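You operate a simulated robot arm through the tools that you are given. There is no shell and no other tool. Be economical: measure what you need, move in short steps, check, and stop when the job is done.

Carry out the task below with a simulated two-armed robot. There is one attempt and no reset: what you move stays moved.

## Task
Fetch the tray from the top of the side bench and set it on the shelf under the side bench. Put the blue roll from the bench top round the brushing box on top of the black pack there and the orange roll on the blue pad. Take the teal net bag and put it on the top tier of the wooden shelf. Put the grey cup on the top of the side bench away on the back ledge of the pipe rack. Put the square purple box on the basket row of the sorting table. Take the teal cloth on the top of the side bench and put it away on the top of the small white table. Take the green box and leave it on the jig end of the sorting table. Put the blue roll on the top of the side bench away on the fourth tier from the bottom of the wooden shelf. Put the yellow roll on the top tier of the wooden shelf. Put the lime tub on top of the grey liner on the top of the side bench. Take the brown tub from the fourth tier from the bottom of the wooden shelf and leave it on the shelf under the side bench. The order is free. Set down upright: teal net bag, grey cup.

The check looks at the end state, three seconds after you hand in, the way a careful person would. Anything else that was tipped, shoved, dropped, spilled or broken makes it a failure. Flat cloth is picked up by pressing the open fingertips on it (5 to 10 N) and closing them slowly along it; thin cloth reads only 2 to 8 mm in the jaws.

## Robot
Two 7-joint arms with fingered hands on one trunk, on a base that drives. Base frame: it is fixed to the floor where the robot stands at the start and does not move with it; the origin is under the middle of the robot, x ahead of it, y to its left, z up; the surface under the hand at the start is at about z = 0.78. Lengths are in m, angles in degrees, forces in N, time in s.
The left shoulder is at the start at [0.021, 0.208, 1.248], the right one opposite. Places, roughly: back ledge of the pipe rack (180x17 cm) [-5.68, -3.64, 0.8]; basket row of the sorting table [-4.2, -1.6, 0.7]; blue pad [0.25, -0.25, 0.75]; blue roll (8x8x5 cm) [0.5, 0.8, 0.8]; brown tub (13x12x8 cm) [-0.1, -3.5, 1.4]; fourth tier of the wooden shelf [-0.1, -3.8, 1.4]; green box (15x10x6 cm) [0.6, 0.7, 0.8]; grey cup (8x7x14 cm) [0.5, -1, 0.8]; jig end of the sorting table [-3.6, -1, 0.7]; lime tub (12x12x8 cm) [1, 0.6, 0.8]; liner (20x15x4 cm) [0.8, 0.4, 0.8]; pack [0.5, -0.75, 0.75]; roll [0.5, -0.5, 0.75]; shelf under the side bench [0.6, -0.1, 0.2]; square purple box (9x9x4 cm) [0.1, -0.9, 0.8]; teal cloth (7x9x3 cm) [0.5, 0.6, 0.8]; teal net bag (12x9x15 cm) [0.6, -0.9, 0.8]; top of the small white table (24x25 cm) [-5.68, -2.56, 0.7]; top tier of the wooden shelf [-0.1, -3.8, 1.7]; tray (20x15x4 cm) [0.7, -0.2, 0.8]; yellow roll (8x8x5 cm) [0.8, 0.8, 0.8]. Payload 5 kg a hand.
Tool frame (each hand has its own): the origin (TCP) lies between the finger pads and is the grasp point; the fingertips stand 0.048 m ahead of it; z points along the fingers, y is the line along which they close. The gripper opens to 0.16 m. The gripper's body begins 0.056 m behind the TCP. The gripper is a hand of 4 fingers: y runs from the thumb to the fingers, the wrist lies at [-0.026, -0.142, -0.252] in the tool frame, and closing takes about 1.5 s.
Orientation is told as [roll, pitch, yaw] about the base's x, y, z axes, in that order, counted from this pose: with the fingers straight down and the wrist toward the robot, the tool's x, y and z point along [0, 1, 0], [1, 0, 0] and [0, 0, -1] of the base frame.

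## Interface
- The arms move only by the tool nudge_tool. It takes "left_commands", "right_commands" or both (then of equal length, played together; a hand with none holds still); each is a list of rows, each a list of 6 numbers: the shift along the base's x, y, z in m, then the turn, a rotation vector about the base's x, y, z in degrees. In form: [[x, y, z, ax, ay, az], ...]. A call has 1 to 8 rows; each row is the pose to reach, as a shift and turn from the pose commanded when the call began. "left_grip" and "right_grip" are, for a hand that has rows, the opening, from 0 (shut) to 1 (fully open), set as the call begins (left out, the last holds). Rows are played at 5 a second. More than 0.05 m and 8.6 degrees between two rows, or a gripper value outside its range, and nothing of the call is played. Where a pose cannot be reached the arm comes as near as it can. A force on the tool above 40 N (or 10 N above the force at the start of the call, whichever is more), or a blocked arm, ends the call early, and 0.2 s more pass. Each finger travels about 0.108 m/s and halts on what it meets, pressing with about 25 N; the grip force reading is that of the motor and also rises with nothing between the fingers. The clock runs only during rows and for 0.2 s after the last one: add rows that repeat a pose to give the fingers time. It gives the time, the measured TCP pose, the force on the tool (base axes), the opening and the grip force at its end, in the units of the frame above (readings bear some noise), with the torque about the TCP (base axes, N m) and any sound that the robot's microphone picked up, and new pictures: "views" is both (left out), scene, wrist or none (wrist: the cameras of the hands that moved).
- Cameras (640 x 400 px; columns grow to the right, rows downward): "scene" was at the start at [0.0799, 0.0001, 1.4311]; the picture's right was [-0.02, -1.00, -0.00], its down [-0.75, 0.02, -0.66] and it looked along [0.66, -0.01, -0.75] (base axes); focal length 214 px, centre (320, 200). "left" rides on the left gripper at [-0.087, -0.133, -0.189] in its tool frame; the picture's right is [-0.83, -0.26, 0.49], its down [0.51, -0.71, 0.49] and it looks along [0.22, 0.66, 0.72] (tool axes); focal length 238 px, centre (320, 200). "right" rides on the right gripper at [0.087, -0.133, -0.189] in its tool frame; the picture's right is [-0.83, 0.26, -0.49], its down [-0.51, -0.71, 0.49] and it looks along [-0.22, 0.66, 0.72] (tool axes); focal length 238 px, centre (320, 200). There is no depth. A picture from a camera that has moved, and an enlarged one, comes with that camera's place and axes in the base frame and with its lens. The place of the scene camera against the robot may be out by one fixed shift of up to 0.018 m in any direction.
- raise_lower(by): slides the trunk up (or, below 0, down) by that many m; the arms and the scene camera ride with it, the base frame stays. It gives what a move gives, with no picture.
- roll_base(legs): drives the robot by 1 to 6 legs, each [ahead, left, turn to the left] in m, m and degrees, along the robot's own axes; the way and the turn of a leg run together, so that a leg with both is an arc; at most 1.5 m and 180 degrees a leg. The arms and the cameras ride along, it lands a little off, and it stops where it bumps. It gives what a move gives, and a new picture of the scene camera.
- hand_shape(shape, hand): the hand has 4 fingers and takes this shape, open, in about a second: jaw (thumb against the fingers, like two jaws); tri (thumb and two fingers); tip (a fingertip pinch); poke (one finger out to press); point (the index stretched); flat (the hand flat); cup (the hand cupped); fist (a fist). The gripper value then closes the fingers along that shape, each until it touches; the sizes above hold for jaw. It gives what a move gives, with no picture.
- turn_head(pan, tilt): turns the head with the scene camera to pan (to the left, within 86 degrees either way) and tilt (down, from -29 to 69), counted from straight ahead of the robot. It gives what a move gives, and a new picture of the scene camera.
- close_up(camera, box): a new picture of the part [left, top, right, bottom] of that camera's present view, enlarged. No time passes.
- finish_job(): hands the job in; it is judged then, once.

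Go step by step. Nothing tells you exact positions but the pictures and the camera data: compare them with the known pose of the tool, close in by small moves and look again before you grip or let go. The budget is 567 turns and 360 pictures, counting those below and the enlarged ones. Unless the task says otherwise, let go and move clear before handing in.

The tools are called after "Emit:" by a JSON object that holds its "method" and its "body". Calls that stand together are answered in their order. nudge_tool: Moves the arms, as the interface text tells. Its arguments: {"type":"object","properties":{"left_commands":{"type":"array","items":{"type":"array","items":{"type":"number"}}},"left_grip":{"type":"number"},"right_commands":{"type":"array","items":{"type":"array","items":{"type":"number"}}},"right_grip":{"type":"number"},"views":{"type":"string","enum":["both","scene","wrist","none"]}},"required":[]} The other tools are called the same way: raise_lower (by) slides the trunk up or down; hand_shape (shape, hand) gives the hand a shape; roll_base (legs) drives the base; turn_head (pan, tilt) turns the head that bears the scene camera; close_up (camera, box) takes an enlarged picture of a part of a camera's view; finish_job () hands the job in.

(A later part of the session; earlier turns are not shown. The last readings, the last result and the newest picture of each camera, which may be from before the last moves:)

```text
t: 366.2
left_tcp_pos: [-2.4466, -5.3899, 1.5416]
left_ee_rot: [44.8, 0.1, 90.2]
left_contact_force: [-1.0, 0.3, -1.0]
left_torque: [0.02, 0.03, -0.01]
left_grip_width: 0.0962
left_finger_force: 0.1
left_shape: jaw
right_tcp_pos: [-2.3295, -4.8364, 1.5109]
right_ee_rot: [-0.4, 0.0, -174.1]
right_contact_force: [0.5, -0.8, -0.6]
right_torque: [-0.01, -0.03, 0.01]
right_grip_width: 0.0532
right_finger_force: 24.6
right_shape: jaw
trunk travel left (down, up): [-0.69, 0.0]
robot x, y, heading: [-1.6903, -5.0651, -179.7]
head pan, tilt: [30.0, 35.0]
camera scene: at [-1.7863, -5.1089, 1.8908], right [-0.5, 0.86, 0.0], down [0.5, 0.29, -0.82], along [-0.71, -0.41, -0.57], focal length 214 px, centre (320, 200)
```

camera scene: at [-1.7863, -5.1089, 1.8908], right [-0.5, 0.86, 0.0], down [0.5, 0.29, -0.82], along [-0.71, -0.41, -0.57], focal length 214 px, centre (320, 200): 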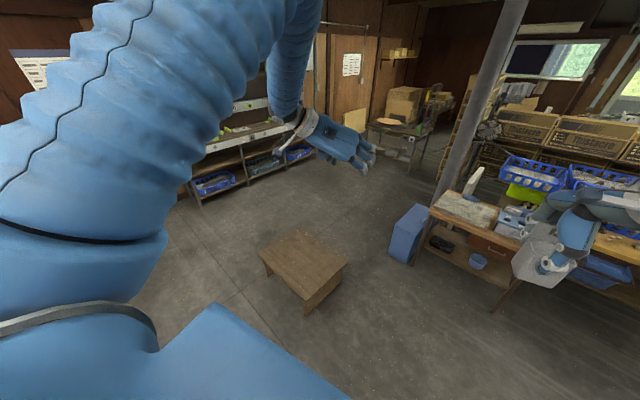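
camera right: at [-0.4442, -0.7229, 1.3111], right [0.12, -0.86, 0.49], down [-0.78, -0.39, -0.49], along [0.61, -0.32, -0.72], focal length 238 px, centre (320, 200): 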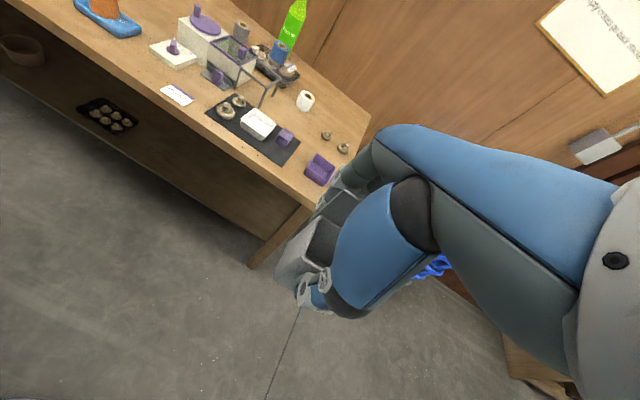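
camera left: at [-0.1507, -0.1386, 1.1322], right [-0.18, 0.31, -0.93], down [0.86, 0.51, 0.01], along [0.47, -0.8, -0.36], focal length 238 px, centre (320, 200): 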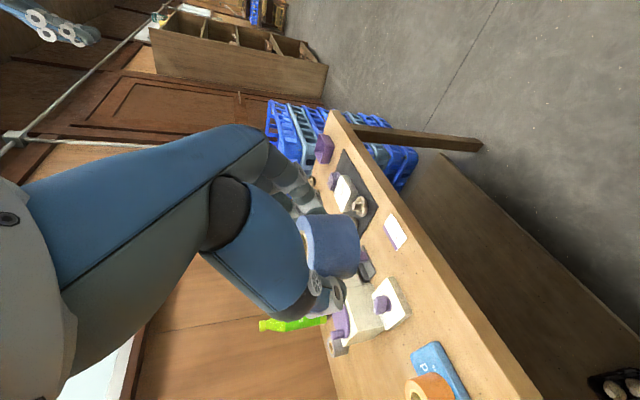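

The low stool is unmoved. I'll go round its far side, through the gap by the left wall.

Emit:
{"method": "roll_base", "body": {"legs": [[0.25, 1.0, 0], [0.3, 0.72, 0], [1.2, 0, 0]]}}

Emit:
{"method": "turn_head", "body": {"pan": -20, "tilt": 20}}

```text
t: 381.0
left_tcp_pos: [-4.2616, -6.9751, 1.5422]
left_ee_rot: [44.7, 0.0, 86.7]
left_contact_force: [0.2, 0.2, 0.1]
left_torque: [0.01, 0.02, -0.03]
left_grip_width: 0.096
left_finger_force: 0.0
left_shape: jaw
right_tcp_pos: [-4.1086, -6.4302, 1.512]
right_ee_rot: [-0.4, 0.1, -177.8]
right_contact_force: [0.0, -0.2, -0.6]
right_torque: [0.0, 0.02, 0.01]
right_grip_width: 0.0534
right_finger_force: 25.0
right_shape: jaw
trunk travel left (down, up): [-0.69, 0.0]
robot x, y, heading: [-3.4876, -6.704, 176.5]
head pan, tilt: [30.0, 35.0]
camera scene: at [-3.5839, -6.7379, 1.8909], right [-0.45, 0.89, 0.0], down [0.51, 0.26, -0.82], along [-0.73, -0.37, -0.57], focal length 214 px, centre (320, 200)
```

scene: 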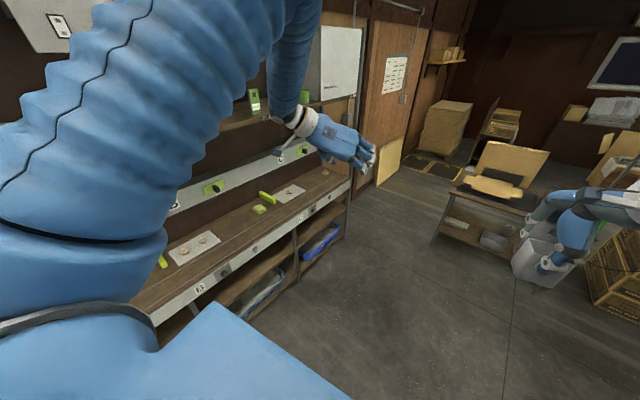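

```text
t: 382.2
left_tcp_pos: [-4.262, -6.9768, 1.5426]
left_ee_rot: [44.8, -0.1, 86.6]
left_contact_force: [0.9, 0.3, -1.0]
left_torque: [0.01, -0.01, 0.0]
left_grip_width: 0.0958
left_finger_force: 0.0
left_shape: jaw
right_tcp_pos: [-4.11, -6.4328, 1.5118]
right_ee_rot: [-0.5, 0.1, -177.8]
right_contact_force: [0.4, 0.3, -1.9]
right_torque: [0.0, 0.0, -0.02]
right_grip_width: 0.0536
right_finger_force: 24.6
right_shape: jaw
trunk travel left (down, up): [-0.69, 0.0]
robot x, y, heading: [-3.488, -6.7045, 176.3]
head pan, tilt: [-20.0, 20.0]
camera scene: at [-3.5909, -6.6615, 1.9147], right [0.4, 0.92, 0.0], down [0.31, -0.14, -0.94], along [-0.86, 0.37, -0.34], focal length 214 px, centre (320, 200)
```

scene: 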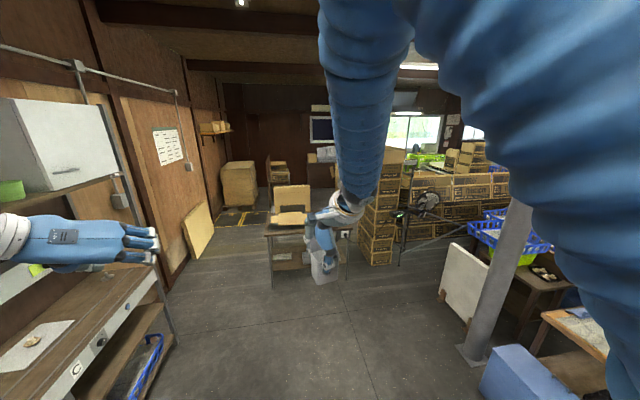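

Emit:
{"method": "close_up", "body": {"camera": "scene", "box": [180, 110, 350, 300]}}

Emit:
{"method": "close_up", "body": {"camera": "scene", "box": [370, 100, 530, 280]}}

```text
2.11 times, centred on (265, 205) of scene
camera zoom: at [-3.5909, -6.6615, 1.9147], right [0.4, 0.92, 0.0], down [0.31, -0.14, -0.94], along [-0.86, 0.37, -0.34], focal length 452 px, centre (436, 190)
```

zoom: 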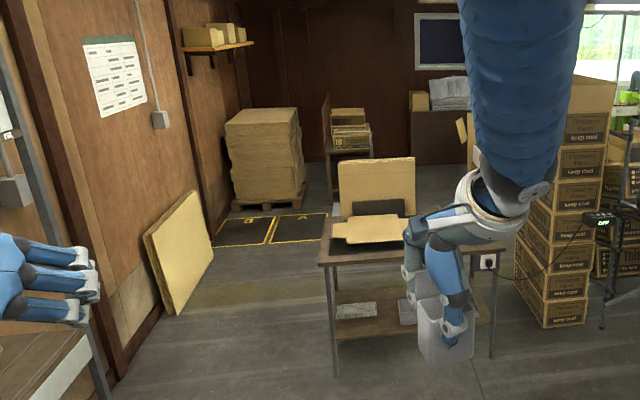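

```text
2.22 times, centred on (450, 190) of scene
camera zoom: at [-3.5909, -6.6615, 1.9147], right [0.4, 0.92, 0.0], down [0.31, -0.14, -0.94], along [-0.86, 0.37, -0.34], focal length 477 px, centre (31, 222)
```

zoom: 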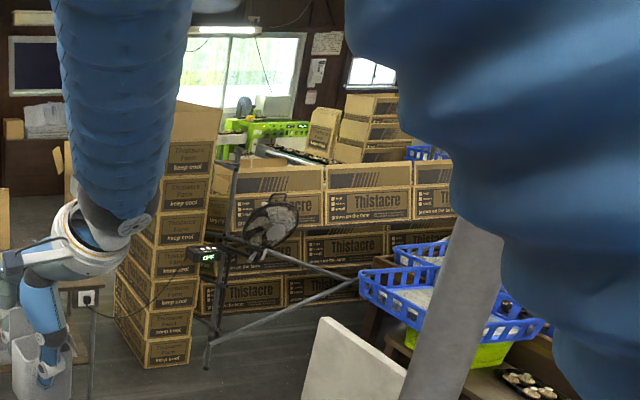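

I'll go forward a bit, turn to face +y, and pass sideways between the desk and the wall counter so the arms stay clear.

Emit:
{"method": "roll_base", "body": {"legs": [[1.05, -0.05, 0], [0, 0, -86]]}}

Emit:
{"method": "turn_head", "body": {"pan": 50, "tilt": 25}}

```text
t: 391.4
left_tcp_pos: [-4.8503, -5.8116, 1.5422]
left_ee_rot: [44.8, 0.0, -1.7]
left_contact_force: [0.8, -0.6, 1.1]
left_torque: [0.02, 0.02, -0.02]
left_grip_width: 0.0959
left_finger_force: 0.1
left_shape: jaw
right_tcp_pos: [-4.3013, -5.9482, 1.5116]
right_ee_rot: [-0.3, 0.2, 93.9]
right_contact_force: [-0.7, 0.6, -0.3]
right_torque: [0.0, 0.0, -0.01]
right_grip_width: 0.0535
right_finger_force: 24.9
right_shape: jaw
trunk travel left (down, up): [-0.69, 0.0]
robot x, y, heading: [-4.551, -6.5804, 88.1]
head pan, tilt: [-20.0, 20.0]
camera scene: at [-4.5266, -6.4804, 1.9147], right [0.93, -0.37, 0.0], down [-0.13, -0.32, -0.94], along [0.35, 0.87, -0.34], focal length 214 px, centre (320, 200)
```

scene: 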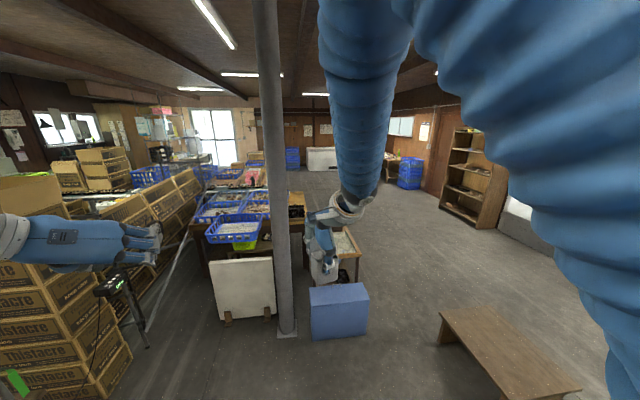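

```text
t: 392.8
left_tcp_pos: [-4.8483, -5.8123, 1.5412]
left_ee_rot: [44.9, 0.0, -1.6]
left_contact_force: [0.4, 0.5, -0.1]
left_torque: [0.02, 0.0, -0.01]
left_grip_width: 0.0959
left_finger_force: 0.1
left_shape: jaw
right_tcp_pos: [-4.3008, -5.9484, 1.5103]
right_ee_rot: [-0.3, 0.0, 93.9]
right_contact_force: [-1.0, 0.7, -0.7]
right_torque: [0.0, -0.01, -0.03]
right_grip_width: 0.0536
right_finger_force: 25.2
right_shape: jaw
trunk travel left (down, up): [-0.69, 0.0]
robot x, y, heading: [-4.55, -6.5801, 88.2]
head pan, tilt: [50.0, 25.0]
camera scene: at [-4.6293, -6.5053, 1.9066], right [0.67, 0.74, 0.0], down [0.31, -0.28, -0.91], along [-0.67, 0.6, -0.42], focal length 214 px, centre (320, 200)
```

scene: 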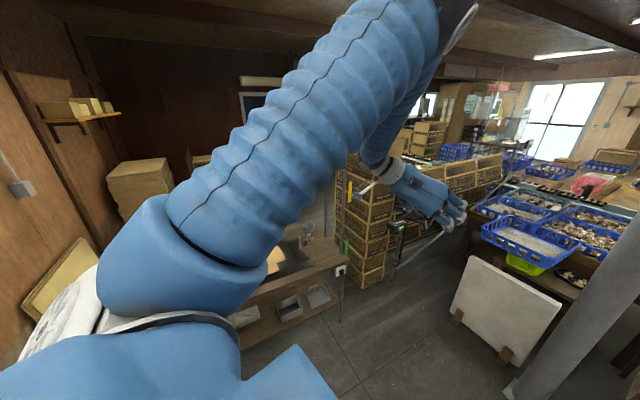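

Emit:
{"method": "roll_base", "body": {"legs": [[-0.33, 0.5, 0], [0, 0.75, 0]]}}

Emit:
{"method": "turn_head", "body": {"pan": 30, "tilt": 30}}

```text
t: 399.9
left_tcp_pos: [-6.0966, -6.064, 1.5415]
left_ee_rot: [44.8, 0.1, -3.5]
left_contact_force: [0.7, -0.5, 0.5]
left_torque: [0.0, 0.0, 0.03]
left_grip_width: 0.0959
left_finger_force: 0.1
left_shape: jaw
right_tcp_pos: [-5.5537, -6.2204, 1.5115]
right_ee_rot: [-0.2, 0.1, 92.0]
right_contact_force: [0.2, 0.8, -1.8]
right_torque: [0.0, 0.01, 0.01]
right_grip_width: 0.0534
right_finger_force: 25.0
right_shape: jaw
trunk travel left (down, up): [-0.69, 0.0]
robot x, y, heading: [-5.8263, -6.8416, 86.3]
head pan, tilt: [50.0, 25.0]
camera scene: at [-5.9002, -6.765, 1.9066], right [0.69, 0.72, 0.0], down [0.3, -0.29, -0.91], along [-0.66, 0.63, -0.42], focal length 214 px, centre (320, 200)
```

scene: 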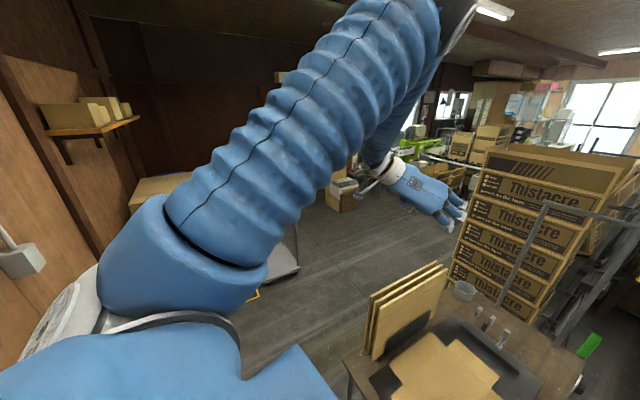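

```text
t: 400.8
left_tcp_pos: [-6.0984, -6.0633, 1.5413]
left_ee_rot: [44.9, 0.0, -3.4]
left_contact_force: [0.0, -0.8, -0.1]
left_torque: [0.0, -0.01, -0.01]
left_grip_width: 0.0958
left_finger_force: 0.1
left_shape: jaw
right_tcp_pos: [-5.5552, -6.2184, 1.5122]
right_ee_rot: [-0.4, 0.1, 92.0]
right_contact_force: [0.0, 0.1, -1.0]
right_torque: [-0.05, -0.02, 0.0]
right_grip_width: 0.0533
right_finger_force: 24.9
right_shape: jaw
trunk travel left (down, up): [-0.69, 0.0]
robot x, y, heading: [-5.8299, -6.8421, 86.5]
head pan, tilt: [30.0, 30.0]
camera scene: at [-5.8755, -6.7474, 1.8986], right [0.9, 0.44, 0.0], down [0.22, -0.45, -0.87], along [-0.38, 0.78, -0.5], focal length 214 px, centre (320, 200)
```

scene: 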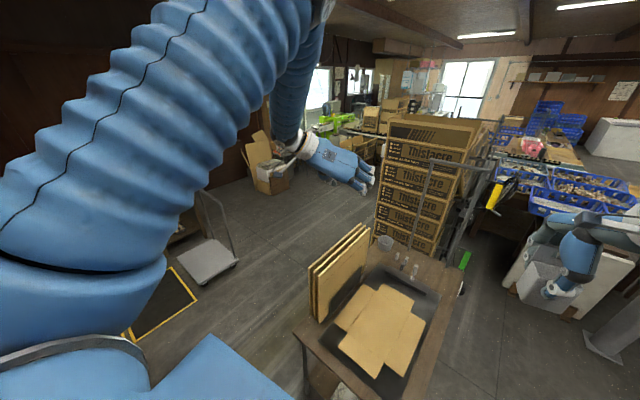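

The aisle behind the desk and rack is open. I'll go around into it.

Emit:
{"method": "roll_base", "body": {"legs": [[0, 1.0, 0], [1.3, 0, 0]]}}

Emit:
{"method": "turn_head", "body": {"pan": -35, "tilt": 30}}

```text
t: 411.7
left_tcp_pos: [-7.0116, -4.7467, 1.5426]
left_ee_rot: [44.8, -0.1, -1.9]
left_contact_force: [-0.1, 0.9, -0.5]
left_torque: [0.0, 0.01, -0.02]
left_grip_width: 0.0958
left_finger_force: 0.1
left_shape: jaw
right_tcp_pos: [-6.4637, -4.8868, 1.5118]
right_ee_rot: [-0.4, 0.1, 93.7]
right_contact_force: [-0.6, 0.2, -0.2]
right_torque: [0.04, -0.01, -0.02]
right_grip_width: 0.0532
right_finger_force: 25.0
right_shape: jaw
trunk travel left (down, up): [-0.69, 0.0]
robot x, y, heading: [-6.7209, -5.5184, 88.0]
head pan, tilt: [30.0, 30.0]
camera scene: at [-6.7694, -5.4241, 1.8987], right [0.88, 0.47, 0.0], down [0.23, -0.44, -0.87], along [-0.41, 0.77, -0.5], focal length 214 px, centre (320, 200)
```

scene: 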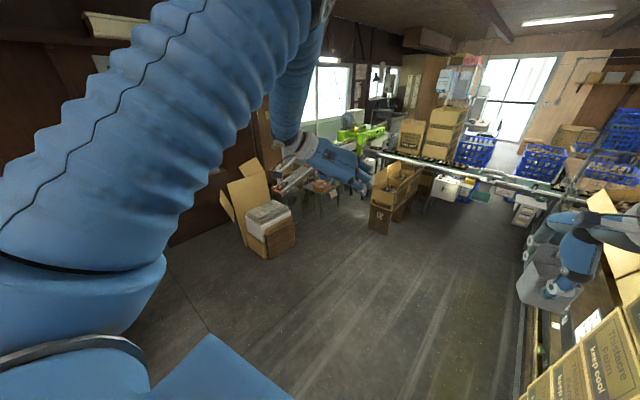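

```text
t: 413.1
left_tcp_pos: [-7.0116, -4.7475, 1.5427]
left_ee_rot: [44.8, -0.1, -1.8]
left_contact_force: [0.3, 0.9, 0.3]
left_torque: [0.02, 0.01, -0.01]
left_grip_width: 0.0958
left_finger_force: 0.1
left_shape: jaw
right_tcp_pos: [-6.4649, -4.8868, 1.5106]
right_ee_rot: [-0.3, 0.0, 93.7]
right_contact_force: [-0.4, -0.1, -0.3]
right_torque: [-0.02, 0.0, -0.01]
right_grip_width: 0.0534
right_finger_force: 24.9
right_shape: jaw
trunk travel left (down, up): [-0.69, 0.0]
robot x, y, heading: [-6.7188, -5.5177, 88.0]
head pan, tilt: [-35.0, 30.0]
camera scene: at [-6.6725, -5.4308, 1.8986], right [0.8, -0.6, 0.0], down [-0.3, -0.4, -0.87], along [0.52, 0.69, -0.5], focal length 214 px, centre (320, 200)
```

scene: 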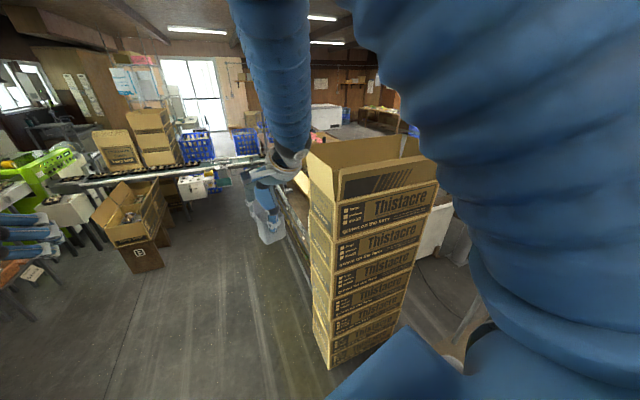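

Emit:
{"method": "roll_base", "body": {"legs": [[0, 0.4, 0], [1.6, 0, 0], [0, 0, -102]]}}

Emit:
{"method": "turn_head", "body": {"pan": 0, "tilt": 35}}

```text
refused: 1.6 is not a number from -1.5 to 1.5
```

```text
t: 414.1
left_tcp_pos: [-7.0118, -4.7471, 1.542]
left_ee_rot: [44.7, 0.0, -1.9]
left_contact_force: [0.6, -0.4, 0.0]
left_torque: [0.0, 0.05, 0.01]
left_grip_width: 0.0959
left_finger_force: 0.1
left_shape: jaw
right_tcp_pos: [-6.4639, -4.8856, 1.5111]
right_ee_rot: [-0.4, 0.1, 93.7]
right_contact_force: [-0.5, -0.4, 0.3]
right_torque: [0.02, 0.03, 0.0]
right_grip_width: 0.0536
right_finger_force: 24.9
right_shape: jaw
trunk travel left (down, up): [-0.69, 0.0]
robot x, y, heading: [-6.7173, -5.5149, 87.8]
head pan, tilt: [0.0, 35.0]
camera scene: at [-6.7237, -5.4155, 1.8908], right [1.0, -0.04, 0.0], down [-0.02, -0.57, -0.82], along [0.03, 0.82, -0.57], focal length 214 px, centre (320, 200)
```

scene: 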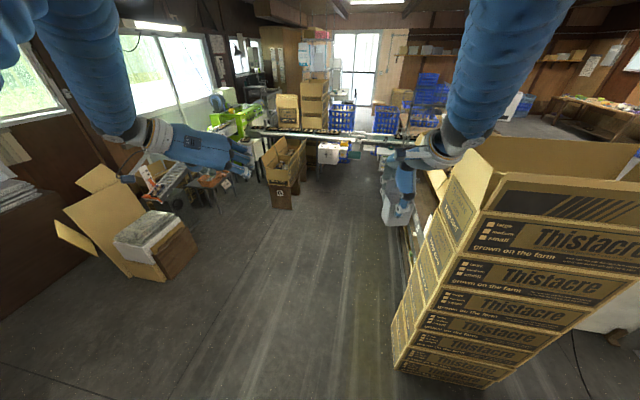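

Emit:
{"method": "roll_base", "body": {"legs": [[0, 0.4, 0], [1.45, 0, 0], [0, 0, -102]]}}

Emit:
{"method": "turn_head", "body": {"pan": 0, "tilt": 38}}

```text
t: 427.9
left_tcp_pos: [-6.2373, -3.9345, 1.5426]
left_ee_rot: [44.8, 0.0, -106.6]
left_contact_force: [0.3, -0.1, 0.3]
left_torque: [-0.04, -0.01, -0.02]
left_grip_width: 0.0958
left_finger_force: 0.1
left_shape: jaw
right_tcp_pos: [-6.5109, -4.4287, 1.5109]
right_ee_rot: [-0.5, 0.2, -11.1]
right_contact_force: [-0.2, -0.6, -2.0]
right_torque: [0.0, 0.0, 0.0]
right_grip_width: 0.053
right_finger_force: 25.1
right_shape: jaw
trunk travel left (down, up): [-0.69, 0.0]
robot x, y, heading: [-7.0562, -4.0235, -16.8]
head pan, tilt: [0.0, 35.0]
camera scene: at [-6.9702, -4.0496, 1.8908], right [-0.29, -0.96, 0.0], down [-0.55, 0.17, -0.82], along [0.78, -0.24, -0.57], focal length 214 px, centre (320, 200)
```

scene: 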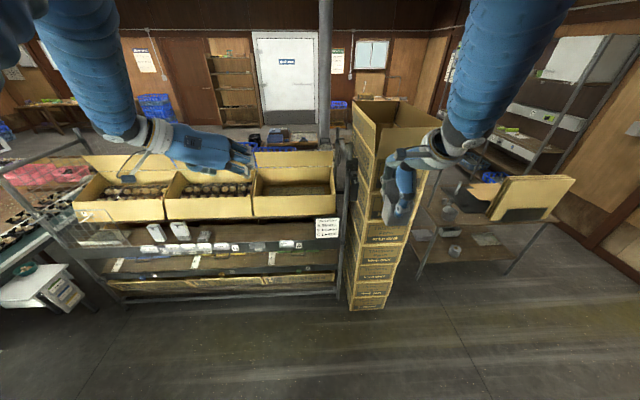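

```text
t: 428.6
left_tcp_pos: [-6.2371, -3.9356, 1.5411]
left_ee_rot: [44.9, -0.1, -106.6]
left_contact_force: [-0.7, 0.3, -0.7]
left_torque: [0.02, 0.02, -0.01]
left_grip_width: 0.096
left_finger_force: 0.1
left_shape: jaw
right_tcp_pos: [-6.5118, -4.4285, 1.5122]
right_ee_rot: [-0.4, 0.1, -11.2]
right_contact_force: [-1.3, -0.1, -0.9]
right_torque: [0.02, 0.0, 0.03]
right_grip_width: 0.0531
right_finger_force: 25.2
right_shape: jaw
trunk travel left (down, up): [-0.69, 0.0]
robot x, y, heading: [-7.056, -4.0203, -16.8]
head pan, tilt: [0.0, 38.0]
camera scene: at [-6.9719, -4.0493, 1.8863], right [-0.29, -0.96, 0.0], down [-0.59, 0.18, -0.79], along [0.75, -0.23, -0.62], focal length 214 px, centre (320, 200)
```

scene: 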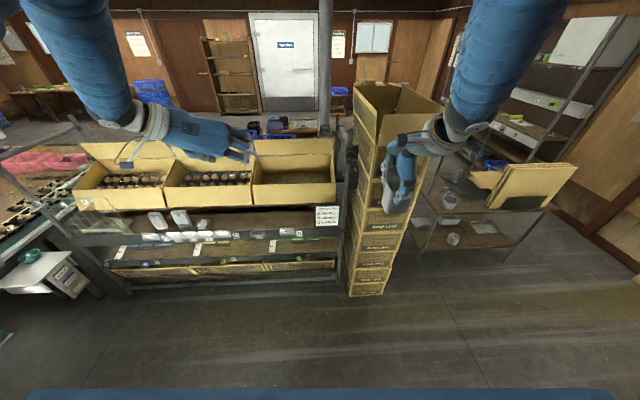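

I can see the rack's back side: ledges below the boxes, and the small white table at the left. I'll zoom in.

Emit:
{"method": "close_up", "body": {"camera": "scene", "box": [60, 130, 360, 310]}}

Emit:
{"method": "close_up", "body": {"camera": "scene", "box": [0, 200, 180, 320]}}

```text
2.13 times, centred on (210, 220) of scene
camera zoom: at [-6.9719, -4.0493, 1.8863], right [-0.29, -0.96, 0.0], down [-0.59, 0.18, -0.79], along [0.75, -0.23, -0.62], focal length 458 px, centre (555, 157)
```

zoom: 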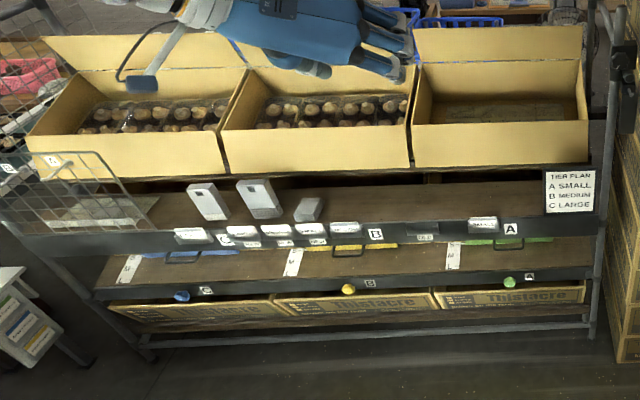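

```text
3.33 times, centred on (90, 260) of scene
camera zoom: at [-6.9719, -4.0493, 1.8863], right [-0.29, -0.96, 0.0], down [-0.59, 0.18, -0.79], along [0.75, -0.23, -0.62], focal length 715 px, centre (1087, 0)
```

zoom: 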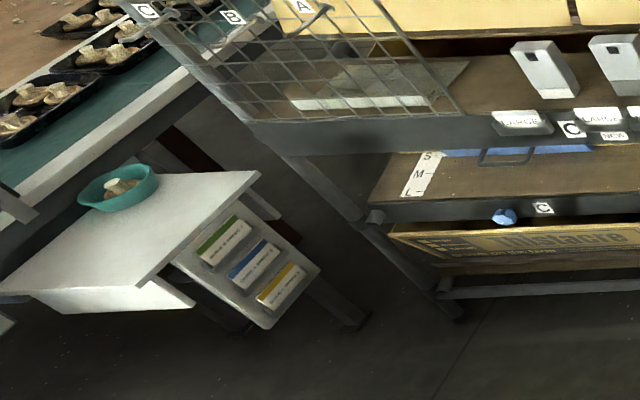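

The back ledge holds similar cups, with free space to their right. I'll tuck the left hand back, square up and move in front of that spot.

Emit:
{"method": "nudge_tool", "body": {"left_commands": [[-0.045, 0.012, 0, 0, 0, 0], [-0.09, 0.025, 0, 0, 0, 0], [-0.135, 0.037, 0, 0, 0, 0], [-0.18, 0.05, 0, 0, 0, 0], [-0.22, 0.06, 0, 0, 0, 0]], "views": "none"}}

Emit:
{"method": "roll_base", "body": {"legs": [[0, 0.72, 2.6]]}}

Emit:
{"method": "raise_lower", "body": {"by": -0.36}}

Emit:
{"method": "turn_head", "body": {"pan": -10, "tilt": 40}}

```text
t: 429.8
left_tcp_pos: [-6.4609, -3.8714, 1.5424]
left_ee_rot: [45.0, -0.1, -106.7]
left_contact_force: [-1.5, 0.5, 0.0]
left_torque: [-0.05, -0.1, 0.03]
left_grip_width: 0.0959
left_finger_force: 0.1
left_shape: jaw
right_tcp_pos: [-6.5151, -4.4292, 1.5129]
right_ee_rot: [-0.4, 0.0, -11.1]
right_contact_force: [-1.7, 0.8, -0.5]
right_torque: [-0.02, -0.1, -0.01]
right_grip_width: 0.0531
right_finger_force: 24.7
right_shape: jaw
trunk travel left (down, up): [-0.69, 0.0]
robot x, y, heading: [-7.0552, -4.0197, -16.6]
head pan, tilt: [0.0, 38.0]
```

```text
t: 433.7
left_tcp_pos: [-6.2697, -3.1467, 1.5411]
left_ee_rot: [44.8, 0.1, -104.2]
left_contact_force: [0.2, -0.3, -0.4]
left_torque: [0.02, 0.0, 0.04]
left_grip_width: 0.096
left_finger_force: 0.0
left_shape: jaw
right_tcp_pos: [-6.3, -3.7053, 1.5115]
right_ee_rot: [-0.3, 0.2, -8.6]
right_contact_force: [-0.9, -0.3, 0.2]
right_torque: [0.04, -0.02, 0.01]
right_grip_width: 0.0532
right_finger_force: 25.2
right_shape: jaw
trunk travel left (down, up): [-0.69, 0.0]
robot x, y, heading: [-6.859, -3.3207, -14.1]
head pan, tilt: [0.0, 38.0]
camera scene: at [-6.7767, -3.346, 1.8863], right [-0.25, -0.97, 0.0], down [-0.6, 0.15, -0.79], along [0.76, -0.19, -0.62], focal length 214 px, centre (320, 200)
```

scene: 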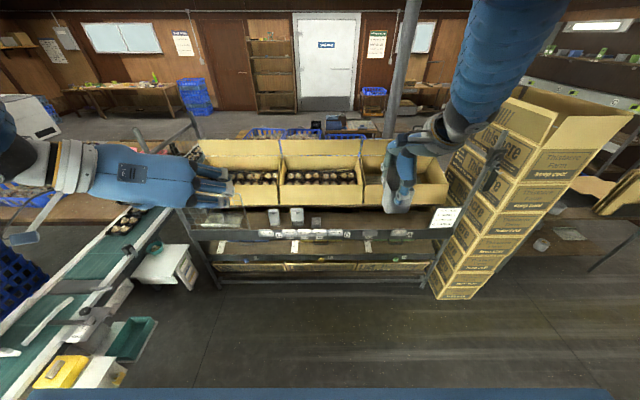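

```text
t: 437.2
left_tcp_pos: [-6.2706, -3.1454, 1.1812]
left_ee_rot: [44.8, 0.0, -104.0]
left_contact_force: [-0.3, 0.1, 0.7]
left_torque: [0.0, 0.01, 0.01]
left_grip_width: 0.0959
left_finger_force: 0.2
left_shape: jaw
right_tcp_pos: [-6.2999, -3.705, 1.1507]
right_ee_rot: [-0.5, 0.1, -8.5]
right_contact_force: [0.2, -0.4, -0.7]
right_torque: [0.0, -0.01, -0.04]
right_grip_width: 0.0531
right_finger_force: 25.0
right_shape: jaw
trunk travel left (down, up): [-0.33, 0.36]
robot x, y, heading: [-6.8611, -3.3223, -14.1]
head pan, tilt: [0.0, 38.0]
```

```text
t: 437.9
left_tcp_pos: [-6.2703, -3.1452, 1.1808]
left_ee_rot: [44.8, -0.1, -104.1]
left_contact_force: [-0.4, -0.5, 0.2]
left_torque: [-0.01, -0.01, -0.03]
left_grip_width: 0.0957
left_finger_force: 0.0
left_shape: jaw
right_tcp_pos: [-6.2986, -3.7041, 1.1513]
right_ee_rot: [-0.4, 0.0, -8.5]
right_contact_force: [-0.9, 0.5, -0.1]
right_torque: [0.02, 0.02, 0.0]
right_grip_width: 0.0528
right_finger_force: 25.6
right_shape: jaw
trunk travel left (down, up): [-0.33, 0.36]
robot x, y, heading: [-6.8623, -3.3234, -14.2]
head pan, tilt: [-10.0, 40.0]
camera scene: at [-6.7826, -3.3585, 1.5233], right [-0.41, -0.91, 0.0], down [-0.59, 0.26, -0.77], along [0.7, -0.31, -0.64], focal length 214 px, centre (320, 200)
```

scene: 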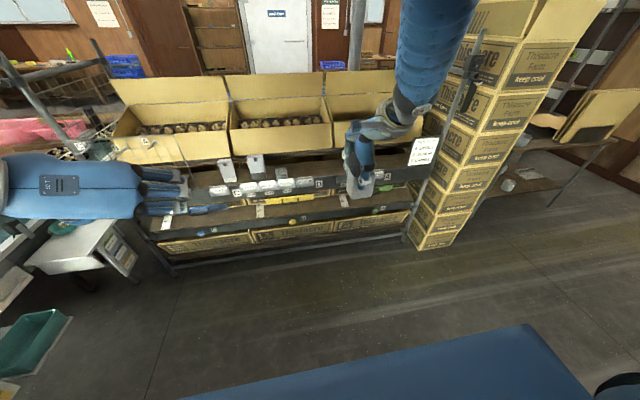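

Emit:
{"method": "close_up", "body": {"camera": "scene", "box": [180, 120, 460, 280]}}

Emit:
{"method": "close_up", "body": {"camera": "right", "box": [0, 0, 640, 400]}}

```text
2.29 times, centred on (320, 200) of scene
camera zoom: at [-6.7826, -3.3585, 1.5233], right [-0.41, -0.91, 0.0], down [-0.59, 0.26, -0.77], along [0.7, -0.31, -0.64], focal length 490 px, centre (320, 200)
```

zoom: 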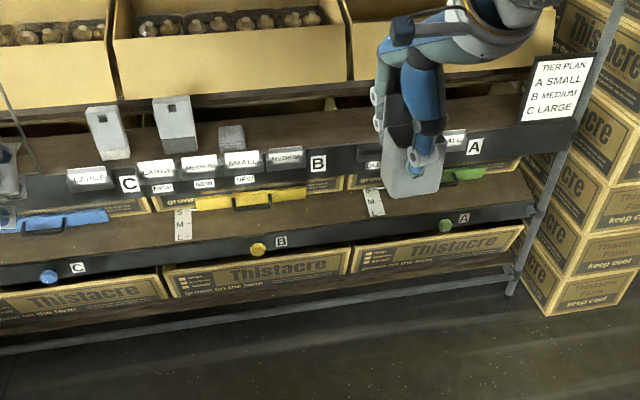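

```text
1.00 times, centred on (320, 200) of right (not enlarged: the box is as wide or as high as the picture)
camera zoom: at [-6.4174, -3.5991, 1.3406], right [0.13, -0.86, 0.49], down [-0.78, -0.4, -0.49], along [0.61, -0.32, -0.72], focal length 238 px, centre (320, 200)
```

zoom: 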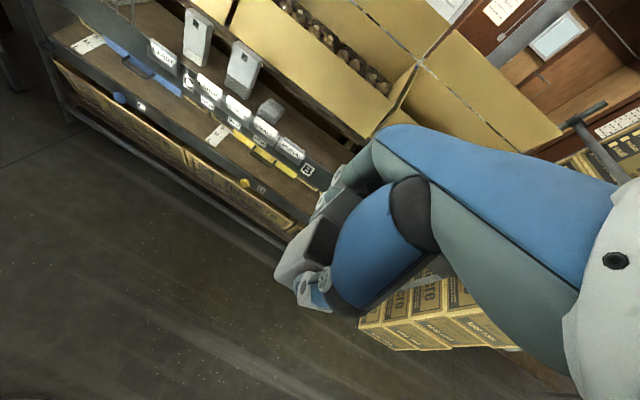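

Emit:
{"method": "roll_base", "body": {"legs": [[0.4, -0.03, 0]]}}

Emit:
{"method": "nudge_tool", "body": {"right_commands": [[0, 0, -0.04, 0, 0, 0], [0.035, -0.009, -0.07, 0, 0, 0], [0.07, -0.018, -0.1, 0, 0, 0]]}}

Emit:
{"method": "close_up", "body": {"camera": "scene", "box": [200, 80, 440, 240]}}

```text
t: 440.4
left_tcp_pos: [-5.894, -3.2726, 1.1813]
left_ee_rot: [44.8, 0.0, -104.2]
left_contact_force: [1.5, -0.5, -0.5]
left_torque: [-0.03, 0.0, 0.0]
left_grip_width: 0.0958
left_finger_force: 0.1
left_shape: jaw
right_tcp_pos: [-5.9242, -3.8317, 1.1512]
right_ee_rot: [-0.4, 0.0, -8.6]
right_contact_force: [0.5, 0.1, -0.9]
right_torque: [0.03, 0.05, 0.01]
right_grip_width: 0.0533
right_finger_force: 24.5
right_shape: jaw
trunk travel left (down, up): [-0.33, 0.36]
robot x, y, heading: [-6.487, -3.4489, -14.3]
head pan, tilt: [-10.0, 40.0]
camera scene: at [-6.4057, -3.4861, 1.5232], right [-0.41, -0.91, 0.0], down [-0.59, 0.27, -0.77], along [0.7, -0.32, -0.64], focal length 214 px, centre (320, 200)
```

scene: 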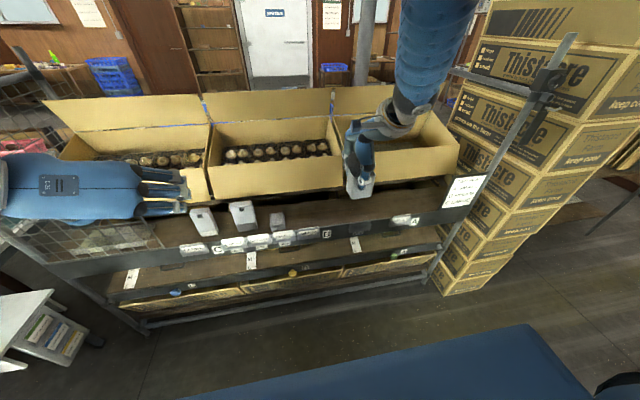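

```text
t: 441.2
left_tcp_pos: [-5.8927, -3.2746, 1.1814]
left_ee_rot: [44.7, 0.0, -104.2]
left_contact_force: [1.6, -0.2, 0.1]
left_torque: [0.06, 0.07, 0.04]
left_grip_width: 0.0959
left_finger_force: 0.0
left_shape: jaw
right_tcp_pos: [-5.8543, -3.8518, 1.0497]
right_ee_rot: [-0.3, 0.2, -8.7]
right_contact_force: [1.1, -0.9, -1.2]
right_torque: [0.07, 0.13, 0.04]
right_grip_width: 0.0532
right_finger_force: 24.4
right_shape: jaw
trunk travel left (down, up): [-0.33, 0.36]
robot x, y, heading: [-6.4839, -3.4512, -14.3]
head pan, tilt: [-10.0, 40.0]
camera scene: at [-6.4048, -3.4873, 1.5231], right [-0.41, -0.91, 0.0], down [-0.59, 0.27, -0.76], along [0.7, -0.32, -0.64], focal length 214 px, centre (320, 200)
camera right: at [-5.9708, -3.7461, 1.2391], right [0.13, -0.86, 0.49], down [-0.78, -0.4, -0.49], along [0.61, -0.32, -0.72], focal length 238 px, centre (320, 200)
```

scene: 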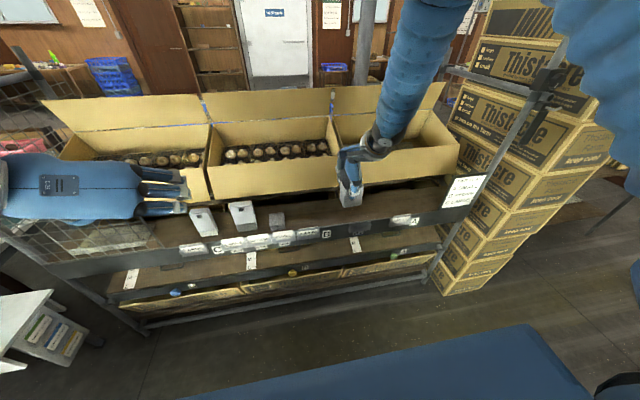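
right: 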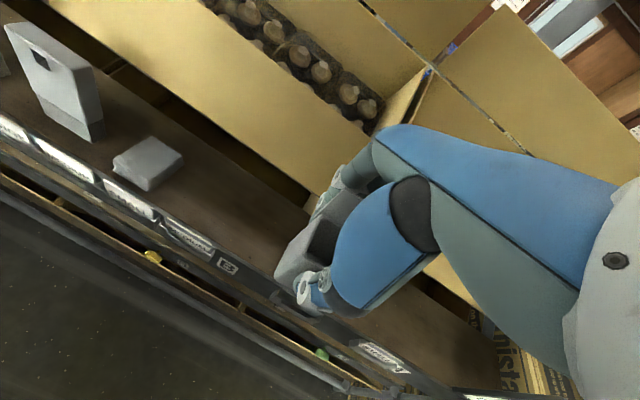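

```text
2.50 times, centred on (320, 160) of scene
camera zoom: at [-6.4048, -3.4873, 1.5231], right [-0.41, -0.91, 0.0], down [-0.59, 0.27, -0.76], along [0.7, -0.32, -0.64], focal length 536 px, centre (320, 300)
```

zoom: 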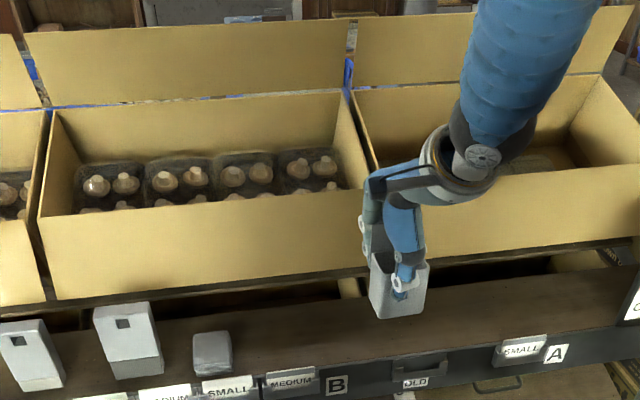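

The boxes' faces are 18 cm beyond the spot. I'll advance 9 cm and lower to just above the ledge.

Emit:
{"method": "nudge_tool", "body": {"right_commands": [[0.03, -0.008, -0.02, 0, 0, 0], [0.061, -0.015, -0.05, 0, 0, 0], [0.091, -0.023, -0.085, 0, 0, 0], [0.091, -0.023, -0.115, 0, 0, 0]]}}

Emit:
{"method": "close_up", "body": {"camera": "scene", "box": [200, 80, 440, 240]}}

```text
t: 442.2
left_tcp_pos: [-5.8945, -3.2737, 1.1807]
left_ee_rot: [44.8, 0.0, -104.2]
left_contact_force: [0.2, -0.9, -0.3]
left_torque: [0.01, -0.03, -0.05]
left_grip_width: 0.0959
left_finger_force: 0.1
left_shape: jaw
right_tcp_pos: [-5.7657, -3.8726, 0.9391]
right_ee_rot: [-0.4, 0.0, -8.7]
right_contact_force: [1.4, -0.2, 1.2]
right_torque: [0.01, 0.12, 0.04]
right_grip_width: 0.053
right_finger_force: 25.1
right_shape: jaw
trunk travel left (down, up): [-0.33, 0.36]
robot x, y, heading: [-6.4829, -3.4517, -14.3]
head pan, tilt: [-10.0, 40.0]
camera scene: at [-6.4062, -3.4861, 1.5233], right [-0.41, -0.91, 0.0], down [-0.59, 0.27, -0.77], along [0.7, -0.32, -0.64], focal length 214 px, centre (320, 200)
camera right: at [-5.8828, -3.7672, 1.1271], right [0.13, -0.86, 0.49], down [-0.78, -0.4, -0.49], along [0.62, -0.32, -0.72], focal length 238 px, centre (320, 200)
```

scene: 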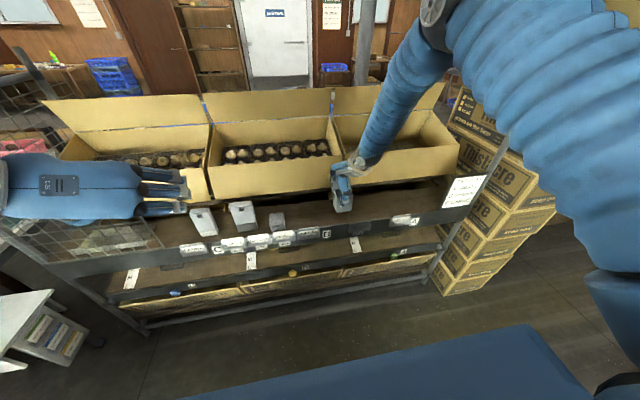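
right: 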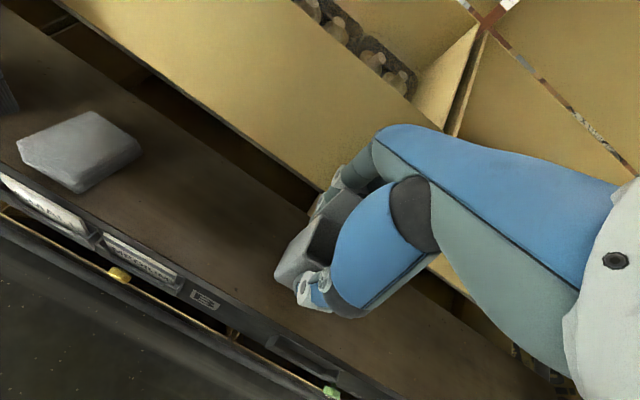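

```text
2.50 times, centred on (320, 160) of scene
camera zoom: at [-6.4062, -3.4861, 1.5233], right [-0.41, -0.91, 0.0], down [-0.59, 0.27, -0.77], along [0.7, -0.32, -0.64], focal length 536 px, centre (320, 300)
```

zoom: 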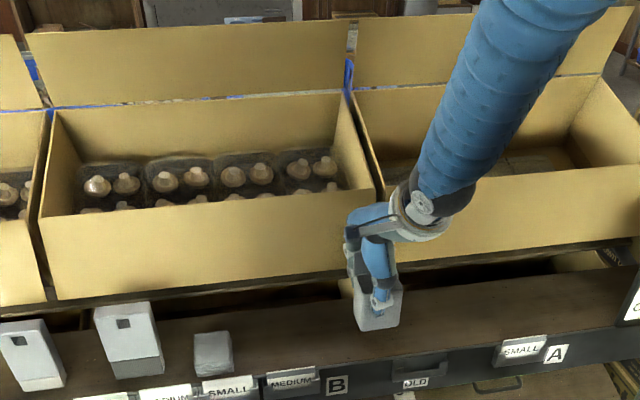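

Emit:
{"method": "nudge_tool", "body": {"right_commands": [[0, 0, -0.012, 0, 0, 0], [0, 0, -0.024, 0, 0, 0], [0, 0, -0.034, 0, 0, 0]], "views": "none"}}

```text
t: 443.0
left_tcp_pos: [-5.8938, -3.274, 1.1801]
left_ee_rot: [44.8, 0.0, -104.2]
left_contact_force: [0.2, 1.2, 0.0]
left_torque: [-0.03, -0.01, -0.02]
left_grip_width: 0.0962
left_finger_force: 0.2
left_shape: jaw
right_tcp_pos: [-5.7634, -3.8729, 0.9031]
right_ee_rot: [-0.3, 0.1, -8.5]
right_contact_force: [0.5, -0.1, -1.2]
right_torque: [0.05, 0.06, 0.03]
right_grip_width: 0.053
right_finger_force: 24.9
right_shape: jaw
trunk travel left (down, up): [-0.33, 0.36]
robot x, y, heading: [-6.4868, -3.4489, -14.5]
head pan, tilt: [-10.0, 40.0]
```

Emit:
{"method": "nudge_tool", "body": {"right_commands": [[0, 0, -0.005, 0, 0, 0], [0, 0, -0.01, 0, 0, 0]], "views": "none"}}

Emit:
{"method": "close_up", "body": {"camera": "scene", "box": [280, 130, 408, 240]}}

```text
t: 443.6
left_tcp_pos: [-5.8956, -3.2724, 1.1824]
left_ee_rot: [45.0, 0.0, -104.2]
left_contact_force: [-0.7, 0.2, 0.4]
left_torque: [-0.02, -0.03, 0.0]
left_grip_width: 0.0959
left_finger_force: 0.1
left_shape: jaw
right_tcp_pos: [-5.7648, -3.8717, 0.8952]
right_ee_rot: [-0.4, -0.2, -8.6]
right_contact_force: [-2.9, -0.9, 16.0]
right_torque: [0.17, 0.43, 0.07]
right_grip_width: 0.0543
right_finger_force: 25.3
right_shape: jaw
trunk travel left (down, up): [-0.33, 0.36]
robot x, y, heading: [-6.4841, -3.4512, -14.5]
head pan, tilt: [-10.0, 40.0]
```

```text
3.64 times, centred on (344, 185) of scene
camera zoom: at [-6.4082, -3.4851, 1.5236], right [-0.41, -0.91, 0.0], down [-0.59, 0.26, -0.77], along [0.7, -0.32, -0.64], focal length 780 px, centre (233, 254)
```

zoom: 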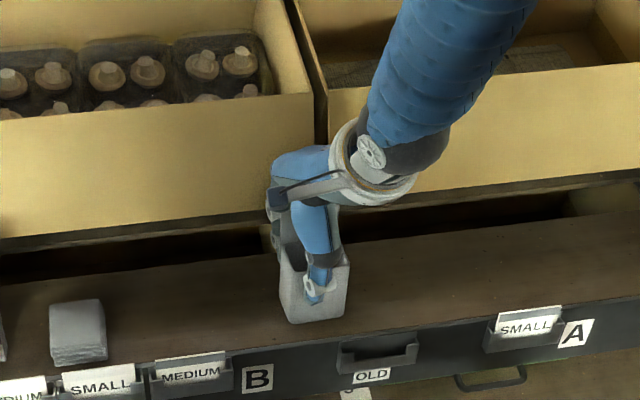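

It's touching the ledge. I'll ease off, open and rise.

Emit:
{"method": "nudge_tool", "body": {"right_commands": [[0, 0, 0.004, 0, 0, 0], [0, 0, 0.004, 0, 0, 0], [0, 0, 0.004, 0, 0, 0], [0, 0, 0.004, 0, 0, 0]], "right_grip": 0.7, "views": "none"}}

Emit:
{"method": "nudge_tool", "body": {"right_commands": [[0, 0, 0.03, 0, 0, 0], [0, 0, 0.07, 0, 0, 0], [0, 0, 0.11, 0, 0, 0], [0, 0, 0.15, 0, 0, 0], [-0.04, 0.01, 0.18, 0, 0, 0]], "views": "scene"}}

Emit:
{"method": "close_up", "body": {"camera": "scene", "box": [240, 130, 400, 240]}}

```text
t: 444.6
left_tcp_pos: [-5.8951, -3.2717, 1.1819]
left_ee_rot: [44.8, 0.0, -104.2]
left_contact_force: [-0.4, 0.1, 0.7]
left_torque: [0.0, 0.01, 0.01]
left_grip_width: 0.096
left_finger_force: 0.2
left_shape: jaw
right_tcp_pos: [-5.7653, -3.8715, 0.8966]
right_ee_rot: [-0.4, 0.0, -8.5]
right_contact_force: [-0.2, -0.1, 0.2]
right_torque: [0.01, 0.03, -0.03]
right_grip_width: 0.1115
right_finger_force: 0.1
right_shape: jaw
trunk travel left (down, up): [-0.33, 0.36]
robot x, y, heading: [-6.4856, -3.4498, -14.5]
head pan, tilt: [-10.0, 40.0]
```

```text
refused: row 5 steps farther than a row can; nothing moved
```

```text
3.64 times, centred on (320, 185) of scene
camera zoom: at [-6.4065, -3.4858, 1.5233], right [-0.41, -0.91, 0.0], down [-0.59, 0.26, -0.77], along [0.7, -0.32, -0.64], focal length 780 px, centre (320, 254)
```

zoom: 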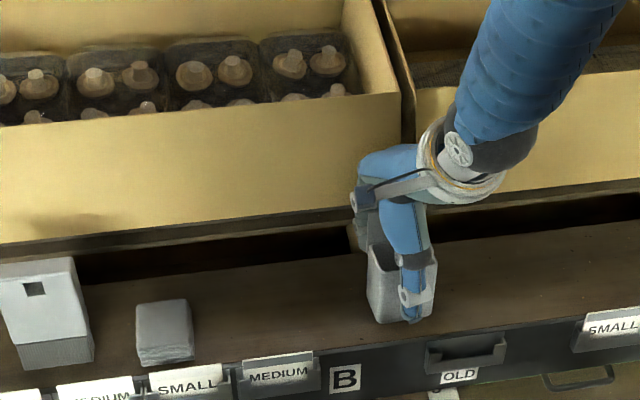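

Emit:
{"method": "nudge_tool", "body": {"right_commands": [[0, 0, 0.03, 0, 0, 0], [0, 0, 0.07, 0, 0, 0], [0, 0, 0.11, 0, 0, 0], [0, 0, 0.15, 0, 0, 0], [-0.03, 0.008, 0.18, 0, 0, 0]], "views": "scene"}}

Emit:
{"method": "close_up", "body": {"camera": "scene", "box": [240, 130, 400, 240]}}

```text
t: 445.8
left_tcp_pos: [-5.8976, -3.2725, 1.1824]
left_ee_rot: [45.0, 0.0, -104.1]
left_contact_force: [-0.2, 0.2, 0.8]
left_torque: [-0.02, -0.1, 0.01]
left_grip_width: 0.0957
left_finger_force: 0.1
left_shape: jaw
right_tcp_pos: [-5.7958, -3.8624, 1.0777]
right_ee_rot: [-0.4, 0.0, -8.6]
right_contact_force: [-1.1, 0.0, 1.4]
right_torque: [-0.05, -0.15, -0.07]
right_grip_width: 0.1117
right_finger_force: 0.0
right_shape: jaw
trunk travel left (down, up): [-0.33, 0.36]
robot x, y, heading: [-6.4853, -3.4487, -14.1]
head pan, tilt: [-10.0, 40.0]
camera scene: at [-6.4092, -3.4846, 1.5236], right [-0.41, -0.91, 0.0], down [-0.58, 0.26, -0.77], along [0.7, -0.32, -0.64], focal length 214 px, centre (320, 200)
```

scene: 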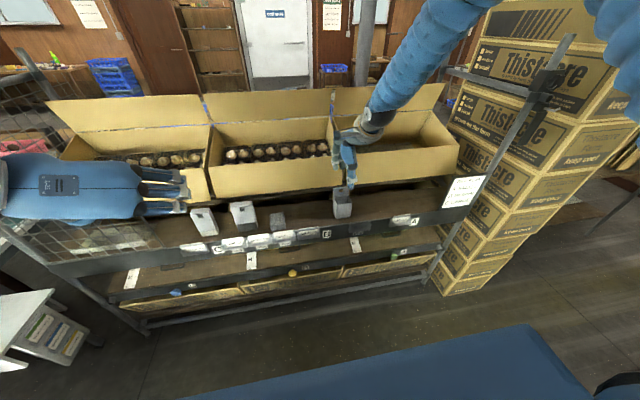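

```text
3.64 times, centred on (320, 185) of scene
camera zoom: at [-6.4092, -3.4846, 1.5236], right [-0.41, -0.91, 0.0], down [-0.58, 0.26, -0.77], along [0.7, -0.32, -0.64], focal length 780 px, centre (320, 254)
```

zoom: 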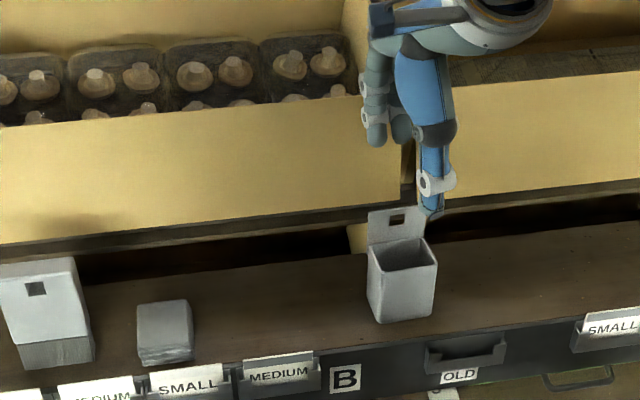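

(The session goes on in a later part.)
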